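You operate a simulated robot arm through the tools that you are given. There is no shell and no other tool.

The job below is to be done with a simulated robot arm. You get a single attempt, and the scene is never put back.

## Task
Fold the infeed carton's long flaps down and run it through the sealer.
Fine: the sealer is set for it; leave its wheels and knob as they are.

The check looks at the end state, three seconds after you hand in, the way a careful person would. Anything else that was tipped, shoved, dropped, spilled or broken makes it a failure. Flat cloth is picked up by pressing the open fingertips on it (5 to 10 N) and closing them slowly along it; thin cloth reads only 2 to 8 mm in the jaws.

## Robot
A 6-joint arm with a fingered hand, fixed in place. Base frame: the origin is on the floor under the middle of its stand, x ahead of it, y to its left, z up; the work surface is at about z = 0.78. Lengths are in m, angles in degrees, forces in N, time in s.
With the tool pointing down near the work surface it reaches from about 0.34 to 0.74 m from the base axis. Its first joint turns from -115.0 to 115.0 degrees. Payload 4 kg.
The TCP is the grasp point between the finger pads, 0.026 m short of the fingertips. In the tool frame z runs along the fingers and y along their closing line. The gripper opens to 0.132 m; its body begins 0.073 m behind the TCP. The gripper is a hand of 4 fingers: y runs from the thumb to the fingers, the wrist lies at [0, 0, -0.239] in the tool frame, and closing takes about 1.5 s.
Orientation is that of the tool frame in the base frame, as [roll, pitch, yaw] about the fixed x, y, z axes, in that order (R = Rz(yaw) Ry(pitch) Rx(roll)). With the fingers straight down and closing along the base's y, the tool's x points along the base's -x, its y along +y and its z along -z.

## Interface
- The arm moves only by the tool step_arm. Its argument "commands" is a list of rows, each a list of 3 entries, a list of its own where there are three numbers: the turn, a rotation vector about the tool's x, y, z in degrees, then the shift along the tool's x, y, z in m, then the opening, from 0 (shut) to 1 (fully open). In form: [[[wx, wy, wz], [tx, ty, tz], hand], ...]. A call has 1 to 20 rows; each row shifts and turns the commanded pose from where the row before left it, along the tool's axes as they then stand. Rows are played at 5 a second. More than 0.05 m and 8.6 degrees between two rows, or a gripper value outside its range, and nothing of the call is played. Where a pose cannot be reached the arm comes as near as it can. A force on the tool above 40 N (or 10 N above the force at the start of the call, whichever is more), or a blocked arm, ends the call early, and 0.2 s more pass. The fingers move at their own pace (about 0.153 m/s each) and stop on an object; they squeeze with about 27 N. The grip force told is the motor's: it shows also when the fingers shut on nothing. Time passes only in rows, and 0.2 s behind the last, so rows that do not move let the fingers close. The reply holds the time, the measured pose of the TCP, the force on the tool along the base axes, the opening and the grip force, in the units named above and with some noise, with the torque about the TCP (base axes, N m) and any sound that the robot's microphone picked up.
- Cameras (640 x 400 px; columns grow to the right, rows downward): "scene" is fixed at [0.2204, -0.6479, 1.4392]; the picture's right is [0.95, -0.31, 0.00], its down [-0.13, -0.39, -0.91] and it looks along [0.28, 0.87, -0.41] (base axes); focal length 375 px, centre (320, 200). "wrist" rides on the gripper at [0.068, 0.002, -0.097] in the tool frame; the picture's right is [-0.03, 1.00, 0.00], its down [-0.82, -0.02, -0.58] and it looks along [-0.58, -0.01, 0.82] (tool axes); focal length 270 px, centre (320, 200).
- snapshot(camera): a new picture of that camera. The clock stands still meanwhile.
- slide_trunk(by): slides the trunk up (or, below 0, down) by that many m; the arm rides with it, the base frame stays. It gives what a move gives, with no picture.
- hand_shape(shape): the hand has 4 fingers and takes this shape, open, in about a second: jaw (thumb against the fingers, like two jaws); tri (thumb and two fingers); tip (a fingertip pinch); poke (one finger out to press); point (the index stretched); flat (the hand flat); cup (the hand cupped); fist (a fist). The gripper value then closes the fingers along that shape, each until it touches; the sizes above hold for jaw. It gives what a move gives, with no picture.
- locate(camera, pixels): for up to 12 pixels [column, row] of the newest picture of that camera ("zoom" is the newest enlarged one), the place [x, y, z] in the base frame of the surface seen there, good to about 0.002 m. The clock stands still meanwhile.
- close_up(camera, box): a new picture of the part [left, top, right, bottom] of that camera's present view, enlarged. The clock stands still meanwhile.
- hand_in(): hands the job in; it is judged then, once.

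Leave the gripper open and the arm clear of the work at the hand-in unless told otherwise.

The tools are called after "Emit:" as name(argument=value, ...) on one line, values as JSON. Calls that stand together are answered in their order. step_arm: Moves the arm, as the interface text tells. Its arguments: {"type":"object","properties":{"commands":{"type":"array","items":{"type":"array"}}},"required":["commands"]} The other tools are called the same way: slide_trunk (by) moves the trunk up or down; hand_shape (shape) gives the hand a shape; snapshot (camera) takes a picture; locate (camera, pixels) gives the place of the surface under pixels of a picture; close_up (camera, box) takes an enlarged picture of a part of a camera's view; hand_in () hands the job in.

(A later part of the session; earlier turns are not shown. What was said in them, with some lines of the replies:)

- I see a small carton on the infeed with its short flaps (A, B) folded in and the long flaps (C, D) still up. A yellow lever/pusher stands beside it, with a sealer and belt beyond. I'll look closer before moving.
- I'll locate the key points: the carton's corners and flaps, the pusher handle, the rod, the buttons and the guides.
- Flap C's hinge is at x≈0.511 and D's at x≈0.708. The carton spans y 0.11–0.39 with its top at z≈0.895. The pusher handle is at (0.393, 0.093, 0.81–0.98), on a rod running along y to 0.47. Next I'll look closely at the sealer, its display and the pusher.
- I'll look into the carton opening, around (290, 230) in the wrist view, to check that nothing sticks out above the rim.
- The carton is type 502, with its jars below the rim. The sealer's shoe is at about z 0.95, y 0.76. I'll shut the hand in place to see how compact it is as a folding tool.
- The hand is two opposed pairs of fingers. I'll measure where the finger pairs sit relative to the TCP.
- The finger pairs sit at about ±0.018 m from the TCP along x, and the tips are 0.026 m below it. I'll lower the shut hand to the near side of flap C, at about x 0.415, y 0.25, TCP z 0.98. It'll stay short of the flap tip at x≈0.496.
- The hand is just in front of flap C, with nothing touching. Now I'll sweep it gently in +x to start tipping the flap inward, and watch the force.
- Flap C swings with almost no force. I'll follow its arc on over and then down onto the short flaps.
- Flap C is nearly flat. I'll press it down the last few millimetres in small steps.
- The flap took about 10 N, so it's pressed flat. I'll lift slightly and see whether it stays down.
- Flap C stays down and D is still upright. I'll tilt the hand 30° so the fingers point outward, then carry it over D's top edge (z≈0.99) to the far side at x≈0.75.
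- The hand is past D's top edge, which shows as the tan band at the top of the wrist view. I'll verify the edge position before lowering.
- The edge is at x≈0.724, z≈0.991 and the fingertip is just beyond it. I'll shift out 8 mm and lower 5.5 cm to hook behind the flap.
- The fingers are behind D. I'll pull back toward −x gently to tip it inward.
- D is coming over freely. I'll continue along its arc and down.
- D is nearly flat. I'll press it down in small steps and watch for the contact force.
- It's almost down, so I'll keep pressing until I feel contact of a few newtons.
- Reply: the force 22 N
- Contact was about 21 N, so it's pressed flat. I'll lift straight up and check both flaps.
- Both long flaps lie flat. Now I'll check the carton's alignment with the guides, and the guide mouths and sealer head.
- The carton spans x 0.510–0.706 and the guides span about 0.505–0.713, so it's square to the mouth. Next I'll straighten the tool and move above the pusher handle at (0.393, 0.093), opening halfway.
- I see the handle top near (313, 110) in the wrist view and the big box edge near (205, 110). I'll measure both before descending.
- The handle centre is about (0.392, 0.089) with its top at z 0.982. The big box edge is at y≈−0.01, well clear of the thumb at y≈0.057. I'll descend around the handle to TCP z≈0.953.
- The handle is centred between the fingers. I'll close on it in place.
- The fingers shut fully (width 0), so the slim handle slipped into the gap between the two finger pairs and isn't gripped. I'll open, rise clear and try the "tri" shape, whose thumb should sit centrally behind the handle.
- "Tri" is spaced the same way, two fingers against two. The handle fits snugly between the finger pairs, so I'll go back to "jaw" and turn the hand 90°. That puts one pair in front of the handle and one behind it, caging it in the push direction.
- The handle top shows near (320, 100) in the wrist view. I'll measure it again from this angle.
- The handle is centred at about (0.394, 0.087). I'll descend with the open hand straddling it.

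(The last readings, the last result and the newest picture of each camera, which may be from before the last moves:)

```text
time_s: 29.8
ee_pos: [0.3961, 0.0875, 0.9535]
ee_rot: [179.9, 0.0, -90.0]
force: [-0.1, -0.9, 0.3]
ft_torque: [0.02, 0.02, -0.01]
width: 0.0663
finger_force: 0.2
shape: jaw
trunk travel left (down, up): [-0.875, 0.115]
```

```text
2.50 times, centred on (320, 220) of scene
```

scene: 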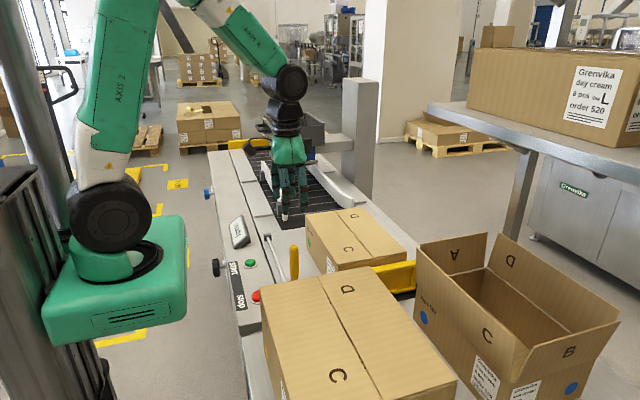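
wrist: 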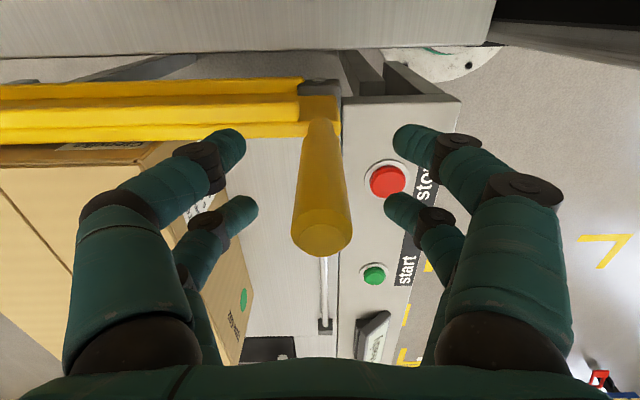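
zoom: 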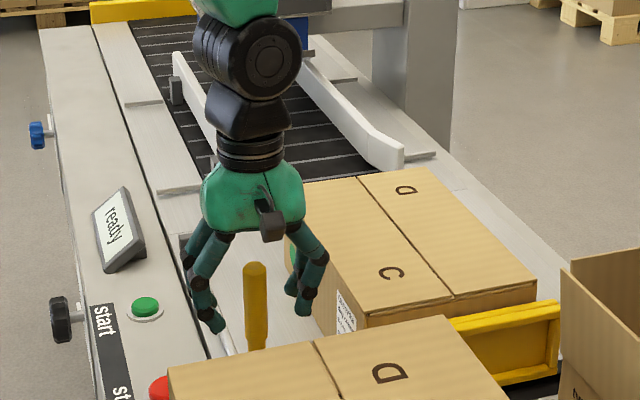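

The handle stands between the finger sets with the pairs fore and aft of it. I'll close gently.

Emit:
step_arm(commands=[[[0, 0, 0], [0, 0, 0], 0.4], [[0, 0, 0], [0, 0, 0], 0.3], [[0, 0, 0], [0, 0, 0], 0.2], [[0, 0, 0], [0, 0, 0], 0.1], [[0, 0, 0], [0, 0, 0], 0.0], [[0, 0, 0], [0, 0, 0], 0.0], [[0, 0, 0], [0, 0, 0], 0.0]])

Emit:
snapshot(camera="wrist")

Emit:
close_up(camera="scene", box=[220, 140, 420, 300])

```text
time_s: 31.4
ee_pos: [0.3957, 0.0869, 0.9528]
ee_rot: [180.0, 0.0, -90.0]
force: [-0.3, -2.7, -1.3]
ft_torque: [-0.05, 0.0, -0.02]
width: 0.0001
finger_force: 26.9
shape: jaw
trunk travel left (down, up): [-0.875, 0.115]
```

```text
taken
```

wrist: 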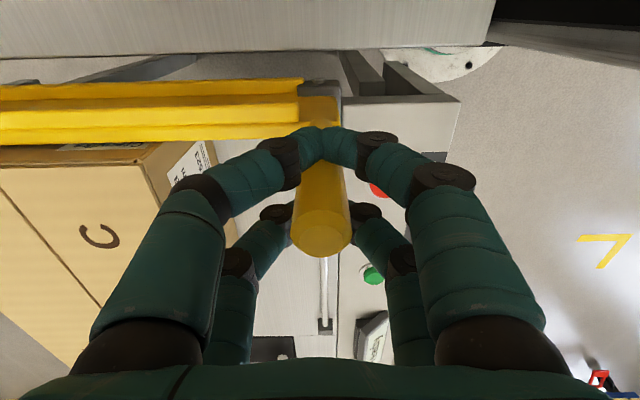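

```text
2.50 times, centred on (320, 220) of scene
```

zoom: 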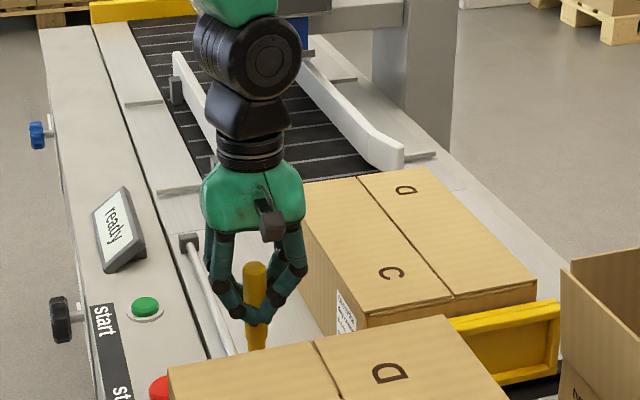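

The rear finger pair is shut behind the handle, so it's caged. I'll push slowly along +y for the first 5 cm and check that the carton moves squarely and the flaps stay down.

Emit:
step_arm(commands=[[[0, 0, 0], [-0.006, 0, 0], 0.0], [[0, 0, 0], [-0.01, 0, 0], 0.0], [[0, 0, 0], [-0.01, 0, 0], 0.0], [[0, 0, 0], [-0.01, 0, 0], 0.0], [[0, 0, 0], [-0.01, 0, 0], 0.0]])

Emit:
close_up(camera="scene", box=[220, 100, 460, 310])

```text
time_s: 32.6
ee_pos: [0.3942, 0.1334, 0.9531]
ee_rot: [180.0, 0.0, -90.0]
force: [1.3, -5.1, 0.8]
ft_torque: [-0.17, -0.01, 0.01]
width: 0.0001
finger_force: 26.9
shape: jaw
trunk travel left (down, up): [-0.875, 0.115]
```

```text
1.90 times, centred on (340, 205) of scene
```

zoom: 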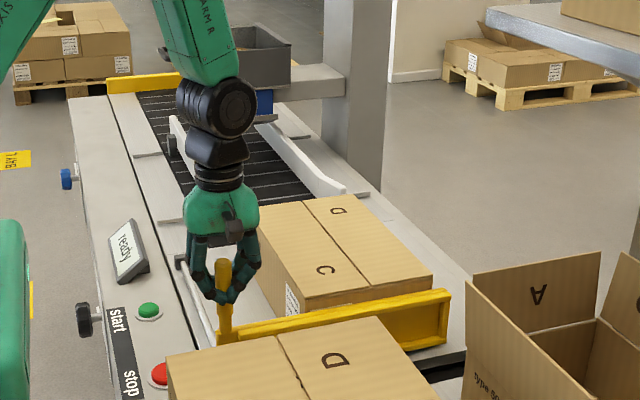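

About 5 N, and the carton moves squarely with the flaps still down. I'll continue pushing toward the guide mouth.

Emit:
step_arm(commands=[[[0, 0, 0], [-0.012, 0, 0], 0.0], [[0, 0, 0], [-0.012, 0, 0], 0.0], [[0, 0, 0], [-0.012, 0, 0], 0.0], [[0, 0, 0], [-0.012, 0, 0], 0.0], [[0, 0, 0], [-0.012, 0, 0], 0.0], [[0, 0, 0], [-0.012, 0, 0], 0.0], [[0, 0, 0], [-0.012, 0, 0], 0.0], [[0, 0, 0], [-0.012, 0, 0], 0.0], [[0, 0, 0], [-0.012, 0, 0], 0.0]])

Emit:
close_up(camera="scene", box=[220, 100, 460, 310])

```text
time_s: 34.6
ee_pos: [0.3946, 0.2432, 0.9531]
ee_rot: [179.8, 0.0, -90.0]
force: [-0.4, -7.5, 1.6]
ft_torque: [-0.15, 0.03, 0.0]
width: 0.0
finger_force: 27.0
shape: jaw
trunk travel left (down, up): [-0.875, 0.115]
```

```text
1.90 times, centred on (340, 205) of scene
```

zoom: 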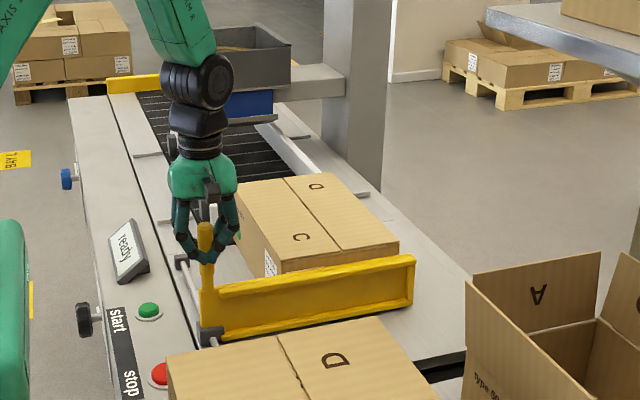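

The carton is still square and entering the guide mouth at about 7 N. I'll continue.

Emit:
step_arm(commands=[[[0, 0, 0], [-0.012, 0, 0], 0.0], [[0, 0, 0], [-0.012, 0, 0], 0.0], [[0, 0, 0], [-0.012, 0, 0], 0.0], [[0, 0, 0], [-0.012, 0, 0], 0.0], [[0, 0, 0], [-0.012, 0, 0], 0.0], [[0, 0, 0], [-0.012, 0, 0], 0.0], [[0, 0, 0], [-0.012, 0, 0], 0.0], [[0, 0, 0], [-0.012, 0, 0], 0.0], [[0, 0, 0], [-0.012, 0, 0], 0.0]])

Emit:
close_up(camera="scene", box=[220, 100, 460, 310])

Emit:
snapshot(camera="wrist")

```text
time_s: 36.6
ee_pos: [0.3955, 0.3496, 0.9519]
ee_rot: [179.9, -0.1, -90.0]
force: [0.9, -7.5, 0.0]
ft_torque: [-0.15, 0.0, 0.04]
width: 0.0001
finger_force: 27.0
shape: jaw
trunk travel left (down, up): [-0.875, 0.115]
```

```text
1.90 times, centred on (340, 205) of scene
```

zoom: 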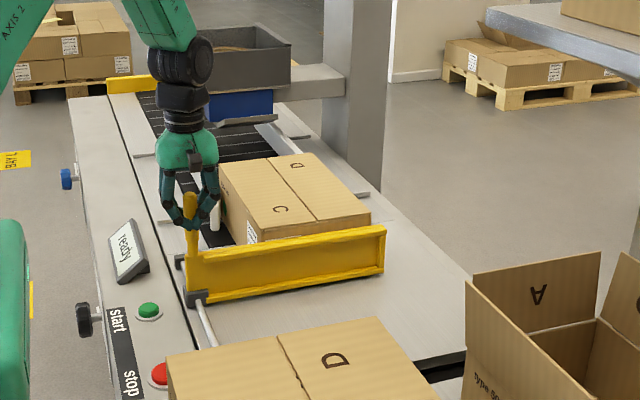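

```text
taken
```

wrist: 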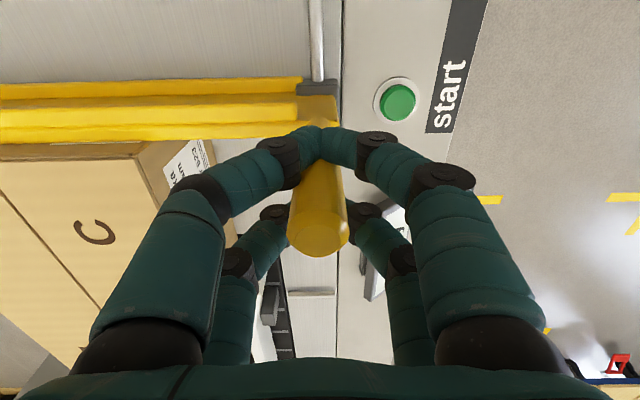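

The carton is in the guides with the flaps flat. I'll continue in smaller steps to the end of the pusher's stroke, watching for the end stop.

Emit:
step_arm(commands=[[[0, 0, 0], [-0.01, 0, 0], 0.0], [[0, 0, 0], [-0.01, 0, 0], 0.0], [[0, 0, 0], [-0.01, 0, 0], 0.0], [[0, 0, 0], [-0.01, 0, 0], 0.0], [[0, 0, 0], [-0.01, 0, 0], 0.0]])

Emit:
close_up(camera="scene", box=[220, 100, 460, 310])

```text
time_s: 37.8
ee_pos: [0.394, 0.4003, 0.9532]
ee_rot: [-179.9, 0.0, -90.0]
force: [1.6, -8.0, 0.0]
ft_torque: [-0.17, 0.0, 0.0]
width: 0.0
finger_force: 27.5
shape: jaw
trunk travel left (down, up): [-0.875, 0.115]
```

```text
1.90 times, centred on (340, 205) of scene
```

zoom: 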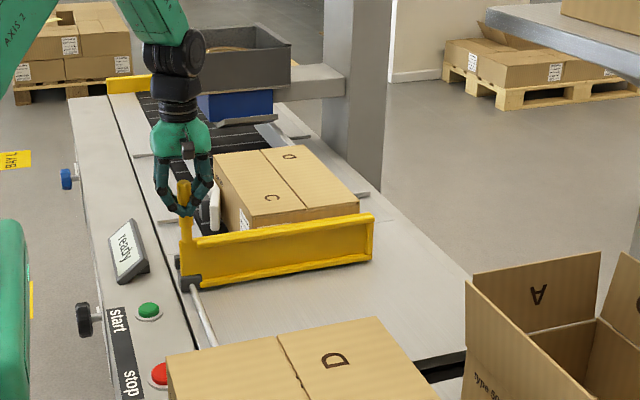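

It's still smooth at about 8 N. The pusher foot is nearing the rod's end block at (180, 265) in the zoom, so I'll go on with small steps.

Emit:
step_arm(commands=[[[0, 0, 0], [-0.006, 0, 0], 0.0], [[0, 0, 0], [-0.006, 0, 0], 0.0], [[0, 0, 0], [-0.006, 0, 0], 0.0], [[0, 0, 0], [-0.006, 0, 0], 0.0], [[0, 0, 0], [-0.005, 0, 0], 0.0]])

Emit:
close_up(camera="scene", box=[220, 100, 460, 310])

```text
time_s: 39.0
ee_pos: [0.3952, 0.4269, 0.9534]
ee_rot: [-180.0, 0.1, -90.0]
force: [-1.7, -9.4, -3.7]
ft_torque: [-0.08, 0.0, -0.01]
width: 0.0001
finger_force: 26.9
shape: jaw
trunk travel left (down, up): [-0.875, 0.115]
```

```text
1.90 times, centred on (340, 205) of scene
```

zoom: 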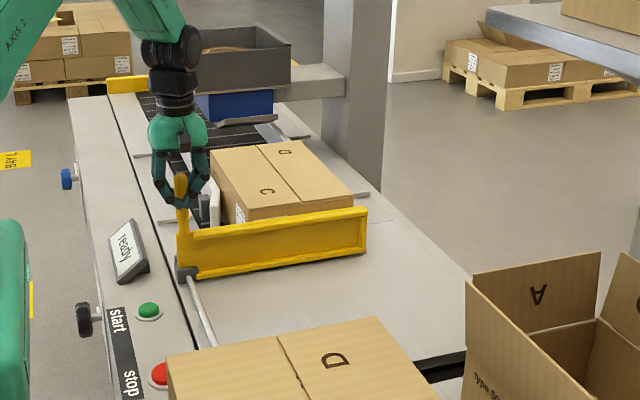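

The pusher foot looks like it's at the end block. I'll nudge a bit further to confirm the stop.

Emit:
step_arm(commands=[[[0, 0, 0], [-0.004, 0, 0], 0.0], [[0, 0, 0], [-0.003, 0, 0], 0.0]])

Emit:
snapshot(camera="scene")

Emit:
locate(camera="scene", pixels=[[300, 180], [333, 175], [374, 200], [300, 213], [318, 176], [288, 197], [296, 220]])

```text
time_s: 39.6
ee_pos: [0.3932, 0.435, 0.9537]
ee_rot: [180.0, 0.0, -89.9]
force: [-1.5, -8.8, -1.5]
ft_torque: [-0.13, 0.04, -0.03]
width: 0.0002
finger_force: 26.9
shape: jaw
trunk travel left (down, up): [-0.875, 0.115]
```

```text
taken
```

scene: 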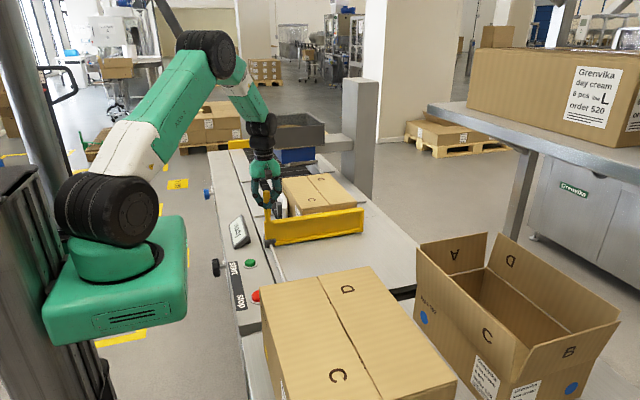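

```text
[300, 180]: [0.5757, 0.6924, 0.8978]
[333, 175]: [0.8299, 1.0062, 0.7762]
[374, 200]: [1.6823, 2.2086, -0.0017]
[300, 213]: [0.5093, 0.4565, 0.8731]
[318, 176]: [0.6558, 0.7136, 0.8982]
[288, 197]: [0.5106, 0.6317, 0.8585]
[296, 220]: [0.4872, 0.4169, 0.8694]
```

It's still moving freely at about 9 N, with the carton front near y≈0.745. I'll push a little more toward the true stop.

Emit:
step_arm(commands=[[[0, 0, 0], [-0.005, 0, 0], 0.0], [[0, 0, 0], [-0.005, 0, 0], 0.0], [[0, 0, 0], [-0.004, 0, 0], 0.0], [[0, 0, 0], [-0.003, 0, 0], 0.0]])

Emit:
close_up(camera="scene", box=[220, 130, 400, 280])

```text
time_s: 40.6
ee_pos: [0.3943, 0.4497, 0.9519]
ee_rot: [179.8, -0.2, -90.0]
force: [-2.3, -20.2, -1.2]
ft_torque: [-0.31, 0.04, -0.01]
width: 0.0
finger_force: 27.4
shape: jaw
trunk travel left (down, up): [-0.875, 0.115]
```

```text
2.67 times, centred on (310, 205) of scene
```

zoom: 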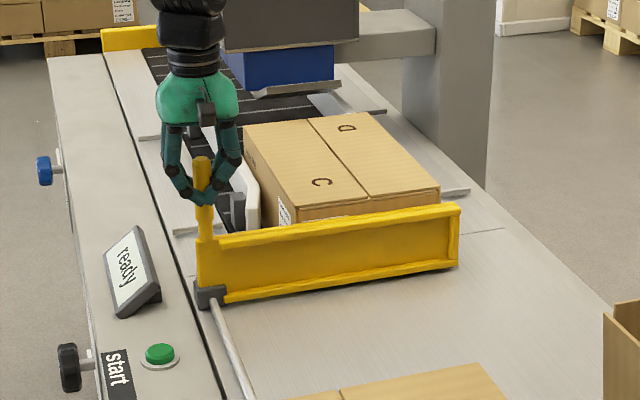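

The force jumped to 20 N, so the pusher is at its end stop and the carton sits in the guides on the belt. I'll ease back, open, rise clear of the handle and form the "poke" shape to press start.

Emit:
step_arm(commands=[[[0, 0, 0], [0.003, 0, 0], 0.0], [[0, 0, 0], [0, 0, 0], 0.3], [[0, 0, 0], [0, 0, 0], 0.6], [[0, 0, 0], [0, 0, 0], 0.6], [[0, 0, 0], [0, 0, -0.02], 0.6], [[0, 0, 0], [0, 0, -0.04], 0.6], [[0, 0, 0], [0, 0, -0.05], 0.6], [[0, 0, 0], [0, 0, -0.05], 0.6]])

Emit:
hand_shape(shape="poke")

Emit:
snapshot(camera="wrist")

Emit:
snapshot(camera="scene")

Emit:
close_up(camera="scene", box=[200, 80, 400, 280])

```text
time_s: 42.4
ee_pos: [0.3939, 0.4483, 1.1141]
ee_rot: [180.0, 0.0, -89.9]
force: [0.5, -0.5, -0.9]
ft_torque: [-0.02, 0.0, 0.01]
width: 0.0788
finger_force: 0.1
shape: jaw
trunk travel left (down, up): [-0.875, 0.115]
```

```text
time_s: 43.3
ee_pos: [0.3944, 0.448, 1.1113]
ee_rot: [-180.0, 0.0, -90.0]
force: [0.2, -0.9, -0.4]
ft_torque: [0.03, -0.02, -0.01]
width: 0.0001
finger_force: 0.1
shape: poke
trunk travel left (down, up): [-0.875, 0.115]
```

```text
taken
```

wrist: 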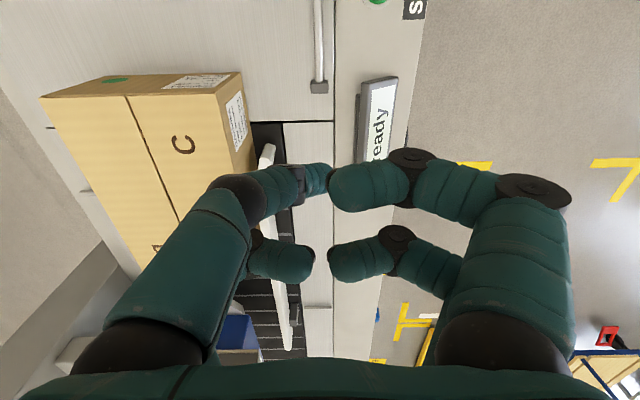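

```text
taken
```

scene: 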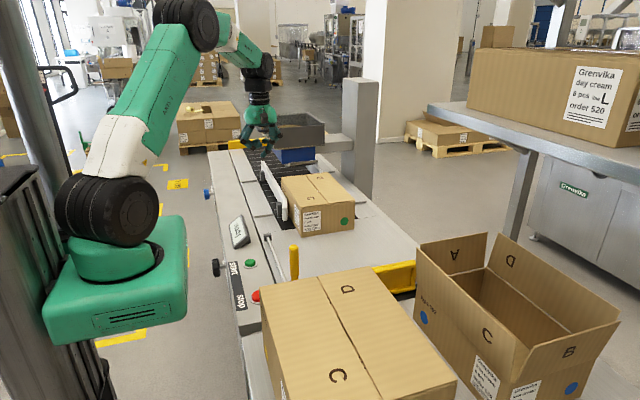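

```text
2.00 times, centred on (300, 180) of scene
```

zoom: 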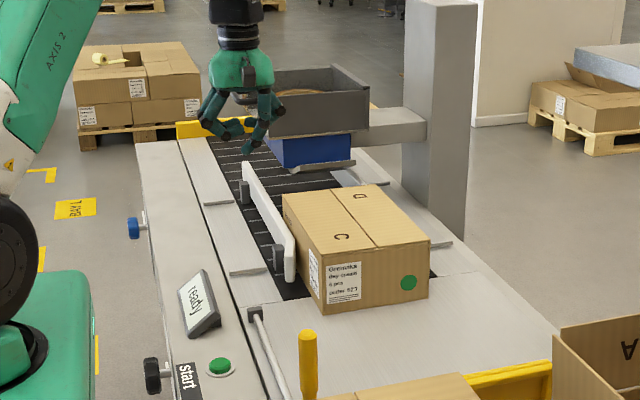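

The pusher has returned to its home by itself, and the carton waits in the guides with its flaps flat. Now I'll find the tip of the poke finger, apparently the left front one near (315, 180) in the wrist view.

Emit:
close_up(camera="wrist", box=[200, 120, 440, 320])

Emit:
close_up(camera="scene", box=[220, 90, 320, 170])

Emit:
locate(camera="wrist", pixels=[[312, 178], [322, 175], [320, 188], [325, 165], [300, 185], [305, 262], [340, 190], [340, 265], [270, 190]])

```text
2.00 times, centred on (320, 220) of wrist
```

zoom: 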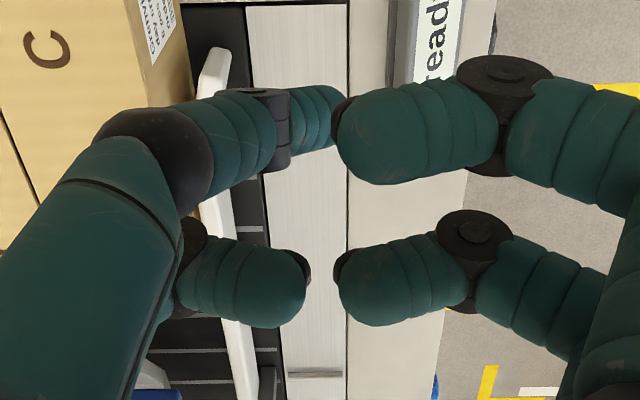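

```text
5.00 times, centred on (270, 130) of scene
```

zoom: 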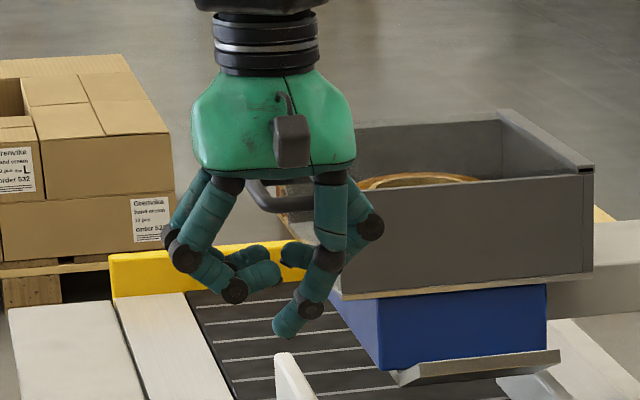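

```text
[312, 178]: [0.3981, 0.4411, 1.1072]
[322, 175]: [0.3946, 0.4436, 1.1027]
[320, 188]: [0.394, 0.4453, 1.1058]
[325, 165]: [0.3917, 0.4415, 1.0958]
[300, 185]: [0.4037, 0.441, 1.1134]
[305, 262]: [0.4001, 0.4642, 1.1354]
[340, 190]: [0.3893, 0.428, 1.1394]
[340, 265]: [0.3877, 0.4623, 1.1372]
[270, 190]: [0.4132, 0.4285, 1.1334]
```

In the scene close-up the poke finger's tip is near (285, 333). I'll measure it.

Emit:
locate(camera="zoom", pixels=[[285, 336], [278, 330], [292, 332], [285, 320], [298, 315], [245, 280], [258, 275], [295, 255]])

Emit:
locate(camera="scene", pixels=[[250, 262], [247, 263], [253, 263], [250, 265], [250, 267], [244, 266], [257, 297]])

```text
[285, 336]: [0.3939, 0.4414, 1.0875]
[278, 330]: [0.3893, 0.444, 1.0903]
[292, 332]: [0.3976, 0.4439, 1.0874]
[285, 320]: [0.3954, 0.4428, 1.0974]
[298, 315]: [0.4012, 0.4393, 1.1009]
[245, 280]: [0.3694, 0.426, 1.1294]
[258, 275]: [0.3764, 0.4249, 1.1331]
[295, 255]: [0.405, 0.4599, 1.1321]
```

```text
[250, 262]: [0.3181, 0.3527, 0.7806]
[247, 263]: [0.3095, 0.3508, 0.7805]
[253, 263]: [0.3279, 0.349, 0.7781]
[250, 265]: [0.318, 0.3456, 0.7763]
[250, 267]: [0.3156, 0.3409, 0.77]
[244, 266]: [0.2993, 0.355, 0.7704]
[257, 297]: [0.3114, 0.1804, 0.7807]
```

The poke tip is directly under the TCP, 0.026 m below it. The start button is at about (0.318, 0.357, 0.783). I'll move above it, stopping well short, to verify the alignment.

Emit:
step_arm(commands=[[[0, 0, 0], [0.0303, 0.0253, 0], 0.0], [[0, 0, 0], [0.0303, 0.0253, 0], 0.0], [[0, 0, 0], [0.0303, 0.0253, 0], 0.0], [[0, 0, 0], [0, 0, 0.04], 0.0], [[0, 0, 0], [0, 0, 0.04], 0.0], [[0, 0, 0], [0, 0, 0.04], 0.0], [[0, 0, 0], [0, 0, 0.04], 0.0], [[0, 0, 0], [0, 0, 0.04], 0.0]])

Emit:
snapshot(camera="wrist")

Emit:
close_up(camera="scene", box=[190, 180, 310, 290])

```text
time_s: 45.1
ee_pos: [0.3173, 0.3588, 0.913]
ee_rot: [180.0, 0.1, -90.1]
force: [-0.1, -0.8, -0.2]
ft_torque: [-0.01, -0.01, 0.0]
width: 0.0
finger_force: 27.1
shape: jaw
trunk travel left (down, up): [-0.875, 0.115]
```

```text
taken
```

wrist: 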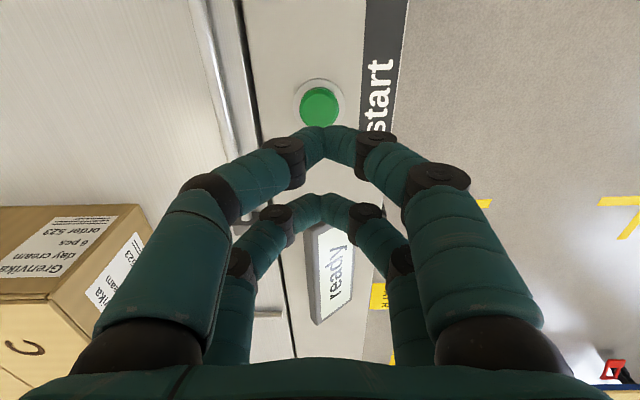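

```text
3.64 times, centred on (250, 235) of scene
```

zoom: 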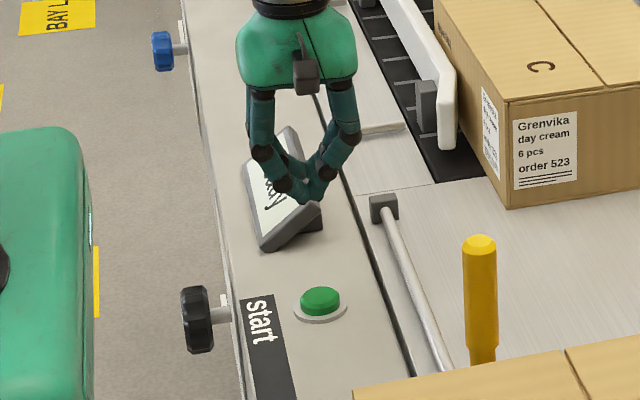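

Passing opening 0 took the hand back to a shut jaw. I'll form "poke" again here, well above the panel, and keep the opening at 1 from now on.

Emit:
hand_shape(shape="poke")

Emit:
step_arm(commands=[[[0, 0, 0], [0, 0, 0], 1.0]])

Emit:
snapshot(camera="wrist")

Emit:
close_up(camera="scene", box=[190, 180, 310, 290])

```text
time_s: 46.0
ee_pos: [0.3184, 0.3568, 0.9152]
ee_rot: [-179.9, 0.1, -89.9]
force: [0.1, 0.8, 0.6]
ft_torque: [0.04, 0.01, 0.01]
width: 0.0002
finger_force: 0.0
shape: poke
trunk travel left (down, up): [-0.875, 0.115]
```

```text
time_s: 46.4
ee_pos: [0.3178, 0.3576, 0.914]
ee_rot: [180.0, 0.0, -90.0]
force: [0.2, -0.8, -0.5]
ft_torque: [-0.02, 0.0, 0.0]
width: 0.0
finger_force: 0.0
shape: poke
trunk travel left (down, up): [-0.875, 0.115]
```

```text
taken
```

wrist: 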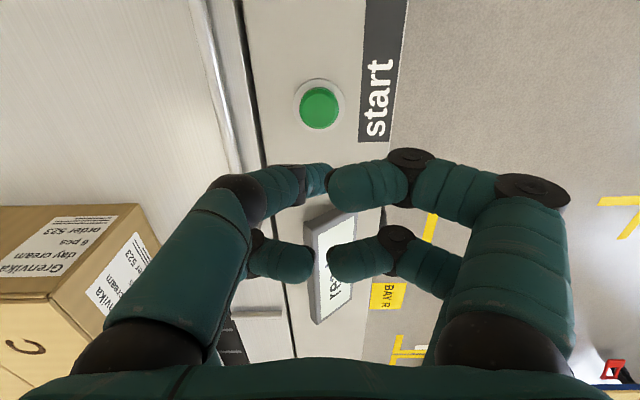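

```text
3.64 times, centred on (250, 235) of scene
```

zoom: 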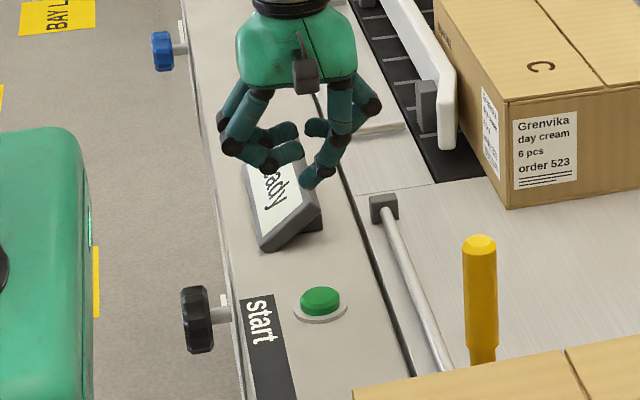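

The poke finger now points down at the panel. I'll measure its tip, at about (308, 185) in the zoom, and the button, at about (319, 107) in the wrist view.

Emit:
locate(camera="zoom", pixels=[[308, 186], [303, 182], [314, 184], [308, 176], [320, 295], [320, 303], [303, 300], [338, 300], [320, 289], [325, 318]])

Emit:
locate(camera="wrist", pixels=[[319, 107], [302, 107], [337, 107], [319, 90], [319, 124], [325, 178], [318, 165], [318, 188]])

```text
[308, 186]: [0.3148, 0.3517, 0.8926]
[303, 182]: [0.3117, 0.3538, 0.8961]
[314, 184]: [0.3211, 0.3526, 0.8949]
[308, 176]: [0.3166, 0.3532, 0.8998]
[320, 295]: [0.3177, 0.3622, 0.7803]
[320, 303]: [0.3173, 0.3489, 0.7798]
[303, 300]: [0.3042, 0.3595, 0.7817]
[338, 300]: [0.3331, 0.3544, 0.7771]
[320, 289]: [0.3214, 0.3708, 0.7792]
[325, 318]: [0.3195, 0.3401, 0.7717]
```

```text
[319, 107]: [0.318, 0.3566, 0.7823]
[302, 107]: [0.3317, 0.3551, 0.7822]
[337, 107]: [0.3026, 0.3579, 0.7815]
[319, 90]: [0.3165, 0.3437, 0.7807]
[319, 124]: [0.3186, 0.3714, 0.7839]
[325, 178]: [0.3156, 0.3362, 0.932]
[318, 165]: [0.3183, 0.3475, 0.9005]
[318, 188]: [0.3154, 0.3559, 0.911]
```

The tip and button are aligned at (0.317, 0.357), with about 0.107 m to go. I'll lower most of the way, then take fine steps.

Emit:
step_arm(commands=[[[0, 0, 0], [0, 0, 0.03], 1.0], [[0, 0, 0], [0, 0, 0.03], 1.0], [[0, 0, 0], [0, 0, 0.025], 1.0], [[0, 0, 0], [0, 0, 0.012], 1.0], [[0, 0, 0], [0, 0, 0.004], 1.0], [[0, 0, 0], [0, 0, 0.003], 1.0]])

Emit:
close_up(camera="scene", box=[190, 180, 310, 290])

```text
time_s: 47.8
ee_pos: [0.3184, 0.3585, 0.8097]
ee_rot: [179.9, 0.0, -90.1]
force: [-0.6, -0.7, 0.8]
ft_torque: [0.0, 0.01, -0.03]
width: 0.0
finger_force: 0.1
shape: poke
trunk travel left (down, up): [-0.875, 0.115]
```

```text
3.64 times, centred on (250, 235) of scene
```

zoom: 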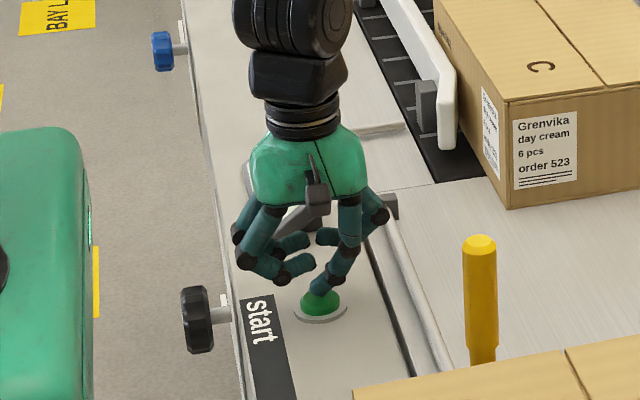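

The tip is right at the button. I'll press in small steps and then come straight back up.

Emit:
step_arm(commands=[[[0, 0, 0], [0, 0, 0.002], 1.0], [[0, 0, 0], [0, 0, 0.002], 1.0], [[0, 0, 0], [0, 0, 0.002], 1.0], [[0, 0, 0], [0, 0, 0.002], 1.0]])

```text
time_s: 48.8
ee_pos: [0.3187, 0.3591, 0.8031]
ee_rot: [-179.9, 0.2, -90.0]
force: [0.8, -1.0, 14.1]
ft_torque: [-0.04, 0.0, -0.03]
width: 0.0
finger_force: 0.0
shape: poke
trunk travel left (down, up): [-0.875, 0.115]
heard: click
```

A click was heard at 14 N. I'll lift off the button and check the display and the carton.

Emit:
step_arm(commands=[[[0, 0, 0], [0, 0, -0.01], 1.0], [[0, 0, 0], [0, 0, -0.03], 1.0], [[0, 0, 0], [0, 0, -0.04], 1.0]])

Emit:
snapshot(camera="scene")

Emit:
close_up(camera="scene", box=[190, 110, 390, 290])

Emit:
snapshot(camera="wrist")

```text
time_s: 49.6
ee_pos: [0.319, 0.3582, 0.8823]
ee_rot: [-180.0, 0.1, -90.0]
force: [-0.3, 0.4, -0.5]
ft_torque: [0.02, 0.01, 0.0]
width: 0.0
finger_force: 0.0
shape: poke
trunk travel left (down, up): [-0.875, 0.115]
```

```text
taken
```

scene: 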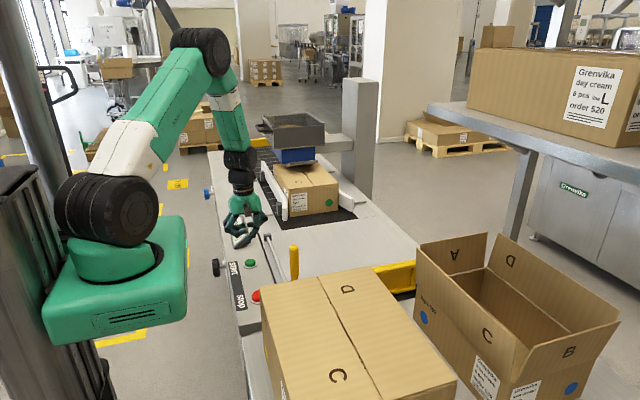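

```text
2.22 times, centred on (290, 200) of scene
```

zoom: 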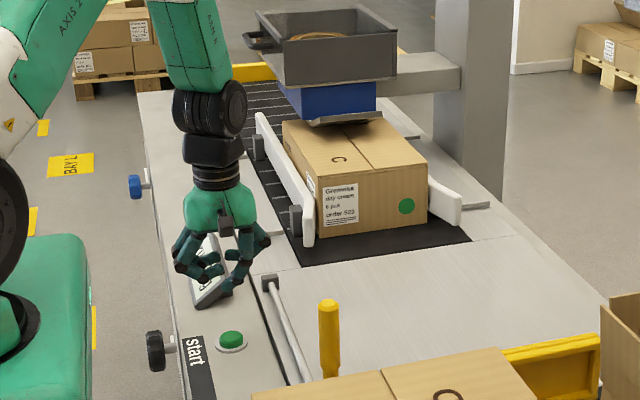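

```text
taken
```

wrist: 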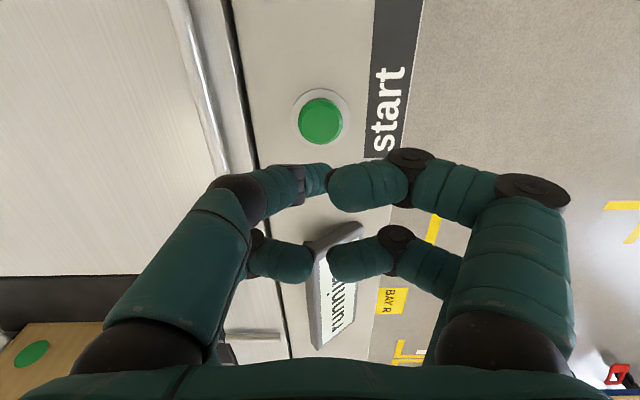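

The display reads "running" and the belt is carrying the carton under the head. I'll raise the arm clear and let time pass while watching.

Emit:
step_arm(commands=[[[0, 0, 0], [0, 0, -0.04], 1.0], [[0, 0, 0], [0, 0, -0.04], 1.0], [[0, 0, 0], [0, 0, -0.04], 1.0], [[0, 0, 0], [0, 0, -0.04], 1.0], [[0, 0, 0], [0, 0, -0.04], 1.0], [[0, 0, 0], [0, 0, 0], 1.0]])

Emit:
snapshot(camera="scene")

Emit:
close_up(camera="scene", box=[190, 110, 390, 290])

```text
time_s: 51.0
ee_pos: [0.3186, 0.3612, 1.0815]
ee_rot: [180.0, 0.0, -90.0]
force: [-0.2, -0.9, -0.1]
ft_torque: [-0.01, 0.02, 0.0]
width: 0.0
finger_force: 0.1
shape: poke
trunk travel left (down, up): [-0.875, 0.115]
```

```text
taken
```

scene: 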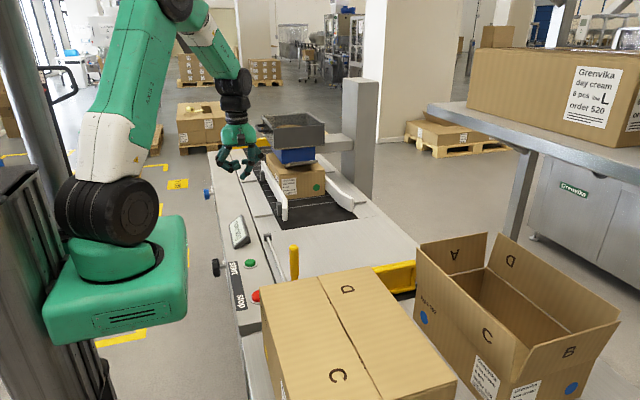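

```text
2.22 times, centred on (290, 200) of scene
```

zoom: 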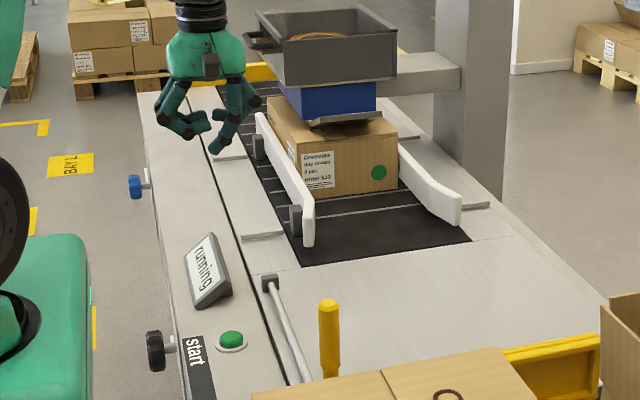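

The carton is passing under the head. I'll draw the hand back from the machine a little and wait.

Emit:
step_arm(commands=[[[0, 0, 0], [0.03, 0, -0.02], 1.0], [[0, 0, 0], [0.03, 0, -0.02], 1.0], [[0, 0, 0], [0.03, 0, -0.02], 1.0], [[0, 0, 0], [0, 0, 0], 1.0], [[0, 0, 0], [0, 0, 0], 1.0], [[0, 0, 0], [0, 0, 0], 1.0], [[0, 0, 0], [0, 0, 0], 1.0], [[0, 0, 0], [0, 0, 0], 1.0], [[0, 0, 0], [0, 0, 0], 1.0], [[0, 0, 0], [0, 0, 0], 1.0]])

Emit:
snapshot(camera="scene")

Emit:
close_up(camera="scene", box=[190, 100, 390, 280])

```text
time_s: 53.2
ee_pos: [0.3202, 0.2687, 1.1409]
ee_rot: [-180.0, 0.0, -90.0]
force: [-0.1, -0.6, 0.6]
ft_torque: [0.01, 0.01, -0.02]
width: 0.0
finger_force: 0.1
shape: poke
trunk travel left (down, up): [-0.875, 0.115]
```

```text
taken
```

scene: 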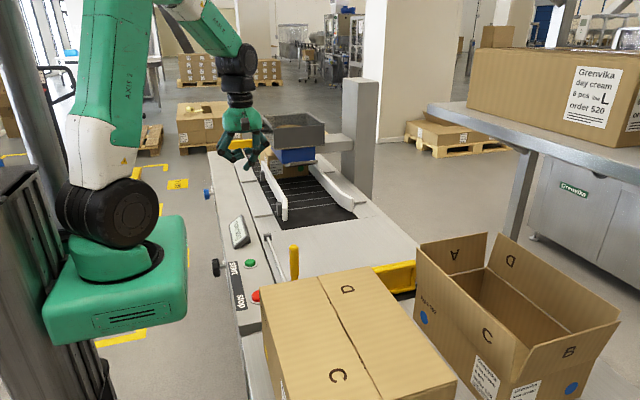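

```text
2.22 times, centred on (290, 190) of scene
```

zoom: 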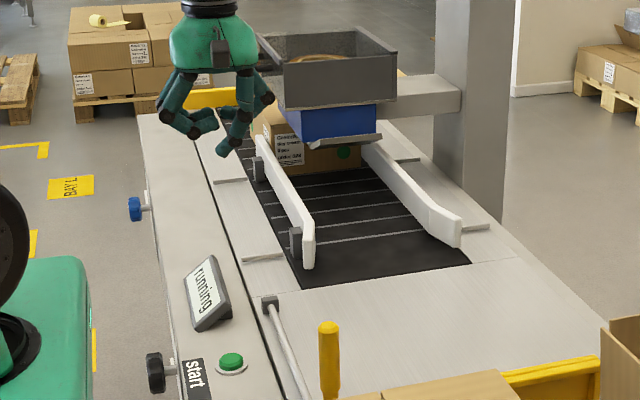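

It's still running, and the carton is nearly through the head. I'll wait a few more seconds.

Emit:
step_arm(commands=[[[0, 0, 0], [0.02, 0, -0.02], 1.0], [[0, 0, 0], [0.02, 0, -0.02], 1.0], [[0, 0, 0], [0, 0, 0], 1.0], [[0, 0, 0], [0, 0, 0], 1.0], [[0, 0, 0], [0, 0, 0], 1.0], [[0, 0, 0], [0, 0, 0], 1.0], [[0, 0, 0], [0, 0, 0], 1.0], [[0, 0, 0], [0, 0, 0], 1.0], [[0, 0, 0], [0, 0, 0], 1.0], [[0, 0, 0], [0, 0, 0], 1.0], [[0, 0, 0], [0, 0, 0], 1.0], [[0, 0, 0], [0, 0, 0], 1.0], [[0, 0, 0], [0, 0, 0], 1.0], [[0, 0, 0], [0, 0, 0], 1.0], [[0, 0, 0], [0, 0, 0], 1.0]])

Emit:
snapshot(camera="scene")

Emit:
close_up(camera="scene", box=[190, 90, 390, 270])

```text
time_s: 56.4
ee_pos: [0.3199, 0.2301, 1.1816]
ee_rot: [-179.9, 0.0, -90.0]
force: [-0.2, -0.8, 0.2]
ft_torque: [0.03, -0.01, 0.01]
width: 0.0001
finger_force: 0.0
shape: poke
trunk travel left (down, up): [-0.875, 0.115]
```

```text
taken
```

scene: 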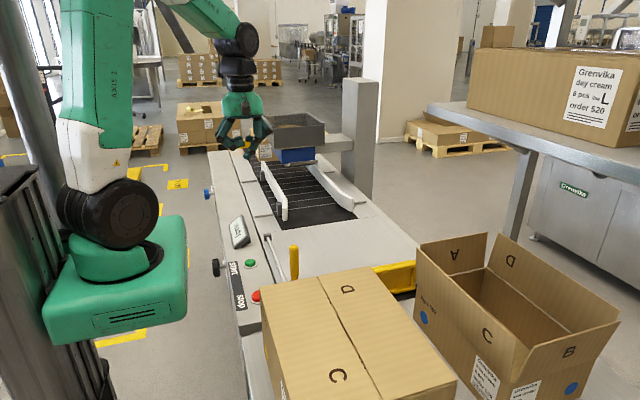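

```text
2.22 times, centred on (290, 180) of scene
```

zoom: 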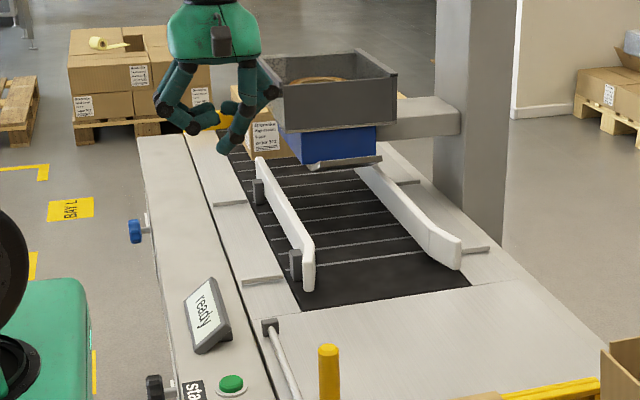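

The display is back to "ready" and the carton has come out past the head. The hand blocks the view, so I'll move it up and toward the stand side to check the seal.

Emit:
step_arm(commands=[[[0, 0, 0], [0.02, 0.01, -0.03], 1.0], [[0, 0, 0], [0.03, 0.01, -0.03], 1.0], [[0, 0, 0], [0.03, 0.01, -0.03], 1.0], [[0, 0, 0], [0.03, 0.01, -0.03], 1.0], [[0, 0, 0], [0.03, 0.0, -0.03], 1.0], [[0, 0, 0], [0.03, 0.0, -0.03], 1.0]])

Emit:
snapshot(camera="scene")

Emit:
close_up(camera="scene", box=[210, 110, 340, 200])

```text
time_s: 57.8
ee_pos: [0.2772, 0.0571, 1.3601]
ee_rot: [-180.0, 0.1, -90.1]
force: [0.0, 0.7, -0.7]
ft_torque: [0.02, 0.0, -0.01]
width: 0.0001
finger_force: 0.0
shape: poke
trunk travel left (down, up): [-0.875, 0.115]
```

```text
taken
```

scene: 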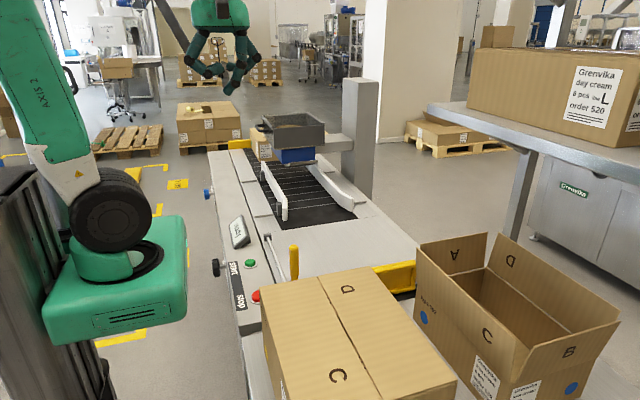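

```text
4.44 times, centred on (275, 155) of scene
```

zoom: 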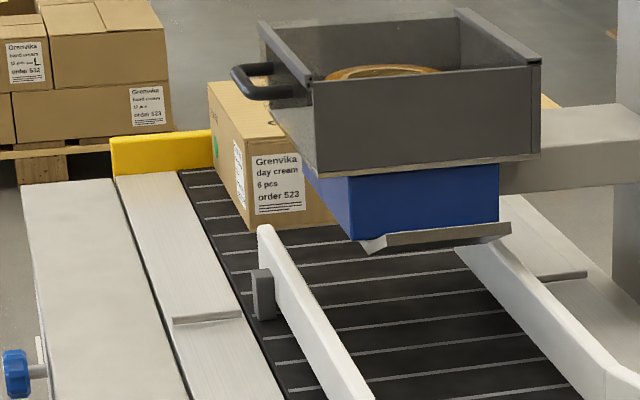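

The carton stands at the outfeed stop, but the tray hides its centre seam. I'll locate it and then aim the wrist camera at it.

Emit:
locate(camera="zoom", pixels=[[250, 155], [215, 85], [260, 110], [280, 190], [330, 200], [160, 150], [400, 72], [300, 100]])

Emit:
snapshot(camera="wrist")

```text
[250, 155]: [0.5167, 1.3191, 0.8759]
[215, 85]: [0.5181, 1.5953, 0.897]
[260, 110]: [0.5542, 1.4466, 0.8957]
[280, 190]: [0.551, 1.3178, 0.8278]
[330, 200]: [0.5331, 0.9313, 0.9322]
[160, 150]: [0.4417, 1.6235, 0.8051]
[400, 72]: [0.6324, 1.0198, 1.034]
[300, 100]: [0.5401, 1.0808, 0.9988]
```

```text
taken
```

wrist: 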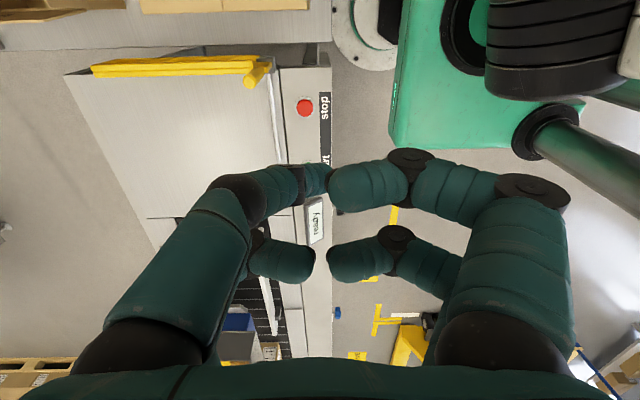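

The carton is at y 1.32–1.60 with its top at z≈0.897. I'll put the hand back to an open jaw and move high over the panel side, tilted so the wrist camera looks past the tray at the seam.

Emit:
hand_shape(shape="jaw")

Emit:
step_arm(commands=[[[0, 0, 0], [-0.0443, 0.0027, -0.004], 1.0], [[0, 0, 0], [-0.0443, 0.0027, -0.004], 1.0], [[0, 0, 0], [-0.0443, 0.0027, 0.0], 1.0], [[0, 0, 0], [-0.0443, 0.0027, 0.0], 1.0], [[0, 0, 0], [-0.0443, 0.0027, 0.0], 1.0], [[0, 0, 0], [-0.0443, 0.0027, 0.0], 1.0], [[0, 0, 5], [-0.0443, 0.0027, 0.0], 1.0], [[0, 0, 5], [-0.0443, 0.0027, 0.0], 1.0], [[0, 0, 5], [-0.03, 0.0, 0.0], 1.0], [[0, 0, 5], [-0.03, 0.0, 0.0], 1.0], [[0, -7.5, 0], [0, 0, 0], 1.0], [[0, -7.5, 0], [0, 0, 0], 1.0], [[0, -7.5, 0], [0, 0, 0], 1.0], [[0, -7.5, 0], [0, 0, 0], 1.0]])

Emit:
snapshot(camera="wrist")

```text
time_s: 58.7
ee_pos: [0.2775, 0.0585, 1.3599]
ee_rot: [180.0, 0.0, -90.0]
force: [-0.1, 0.1, 0.7]
ft_torque: [-0.01, 0.01, -0.01]
width: 0.132
finger_force: 0.0
shape: jaw
trunk travel left (down, up): [-0.875, 0.115]
```

```text
time_s: 61.7
ee_pos: [0.2724, 0.4715, 1.3682]
ee_rot: [-180.0, 30.2, -110.0]
force: [0.1, 1.9, -0.4]
ft_torque: [0.01, -0.01, 0.02]
width: 0.1319
finger_force: 0.0
shape: jaw
trunk travel left (down, up): [-0.875, 0.115]
```

```text
taken
```

wrist: 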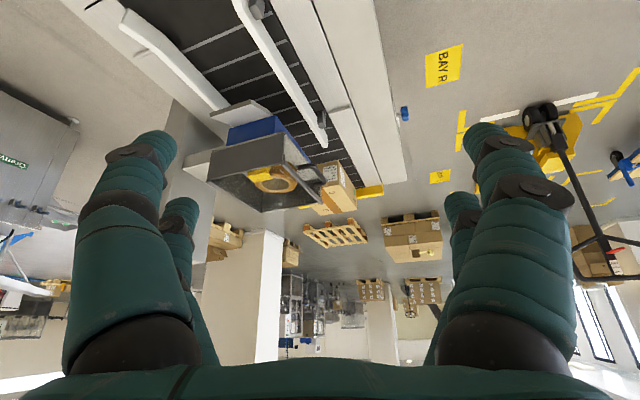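

The carton shows at about (335, 190) in the wrist view. I'll enlarge it.

Emit:
close_up(camera="wrist", box=[280, 150, 400, 225])

```text
5.33 times, centred on (340, 188) of wrist
```

zoom: 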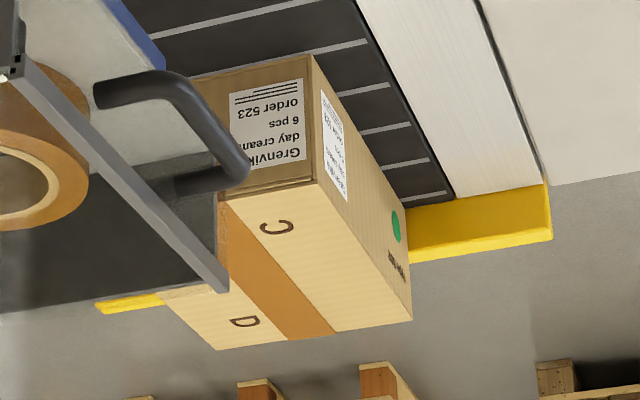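

A brown tape strip runs along the whole seam between C and D, so the carton is sealed. I'll level the hand again, staying high and open, and take a last look at the scene.

Emit:
step_arm(commands=[[[0, 7.5, 0], [0, 0, 0], 1.0], [[0, 7.5, 0], [0, 0, 0], 1.0], [[0, 7.5, 0], [0, 0, 0], 1.0], [[0, 7.5, 0], [0, 0, 0], 1.0], [[0, 0, -5], [0.04, 0, 0], 1.0], [[0, 0, -5], [0.04, 0, 0], 1.0], [[0, 0, -5], [0.04, 0, 0], 1.0], [[0, 0, -5], [0.04, 0, 0], 1.0], [[0, 0, 0], [0, 0, 0], 1.0]])

Emit:
snapshot(camera="scene")

Emit:
close_up(camera="scene", box=[200, 110, 400, 310])

```text
time_s: 63.7
ee_pos: [0.2396, 0.3179, 1.3698]
ee_rot: [-180.0, 0.0, -90.1]
force: [0.2, -0.6, -0.5]
ft_torque: [-0.03, 0.01, -0.02]
width: 0.132
finger_force: 0.0
shape: jaw
trunk travel left (down, up): [-0.875, 0.115]
```

```text
taken
```

scene: 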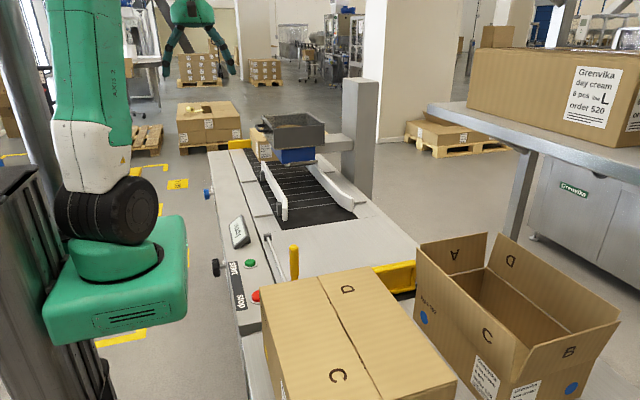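

```text
2.00 times, centred on (300, 210) of scene
```

zoom: 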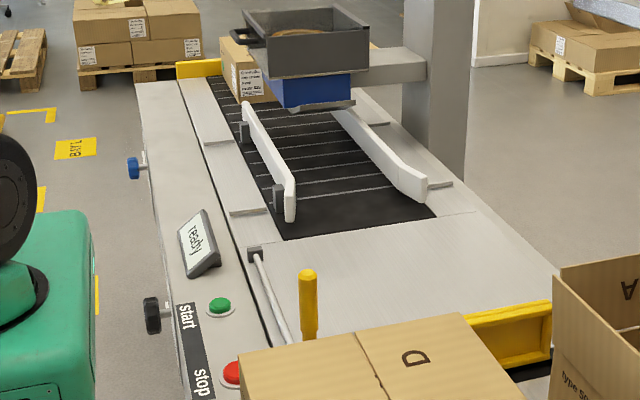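

The carton is taped and resting at the outfeed stop, the display reads "ready" and the pusher is home. The knob, wheel and other boxes look undisturbed, and the hand is open and high above the machine. I'm handing in.

Emit:
hand_in()

```text
The job is handed in.
```

The infeed carton's long flaps are folded down, and it has been through the sealer and taped. In the wrist camera view, tape ran along the seam between flaps C and D.

- **Carton:** it's standing at the yellow outfeed stop, past the sealing head. The flaps stayed flat all the way to the sealing head.
- **Sealer:** I pushed the carton into the guides with the yellow pusher and pressed start once. The display showed "running", then "ready" again. I left the wheels and knob alone.
- **Pusher:** it returned to its home position by itself after I let go.
- **Surroundings:** in the last scene picture the other boxes were where they started. The hand is open and high above the machine.

I handed the job in, but no result came back.
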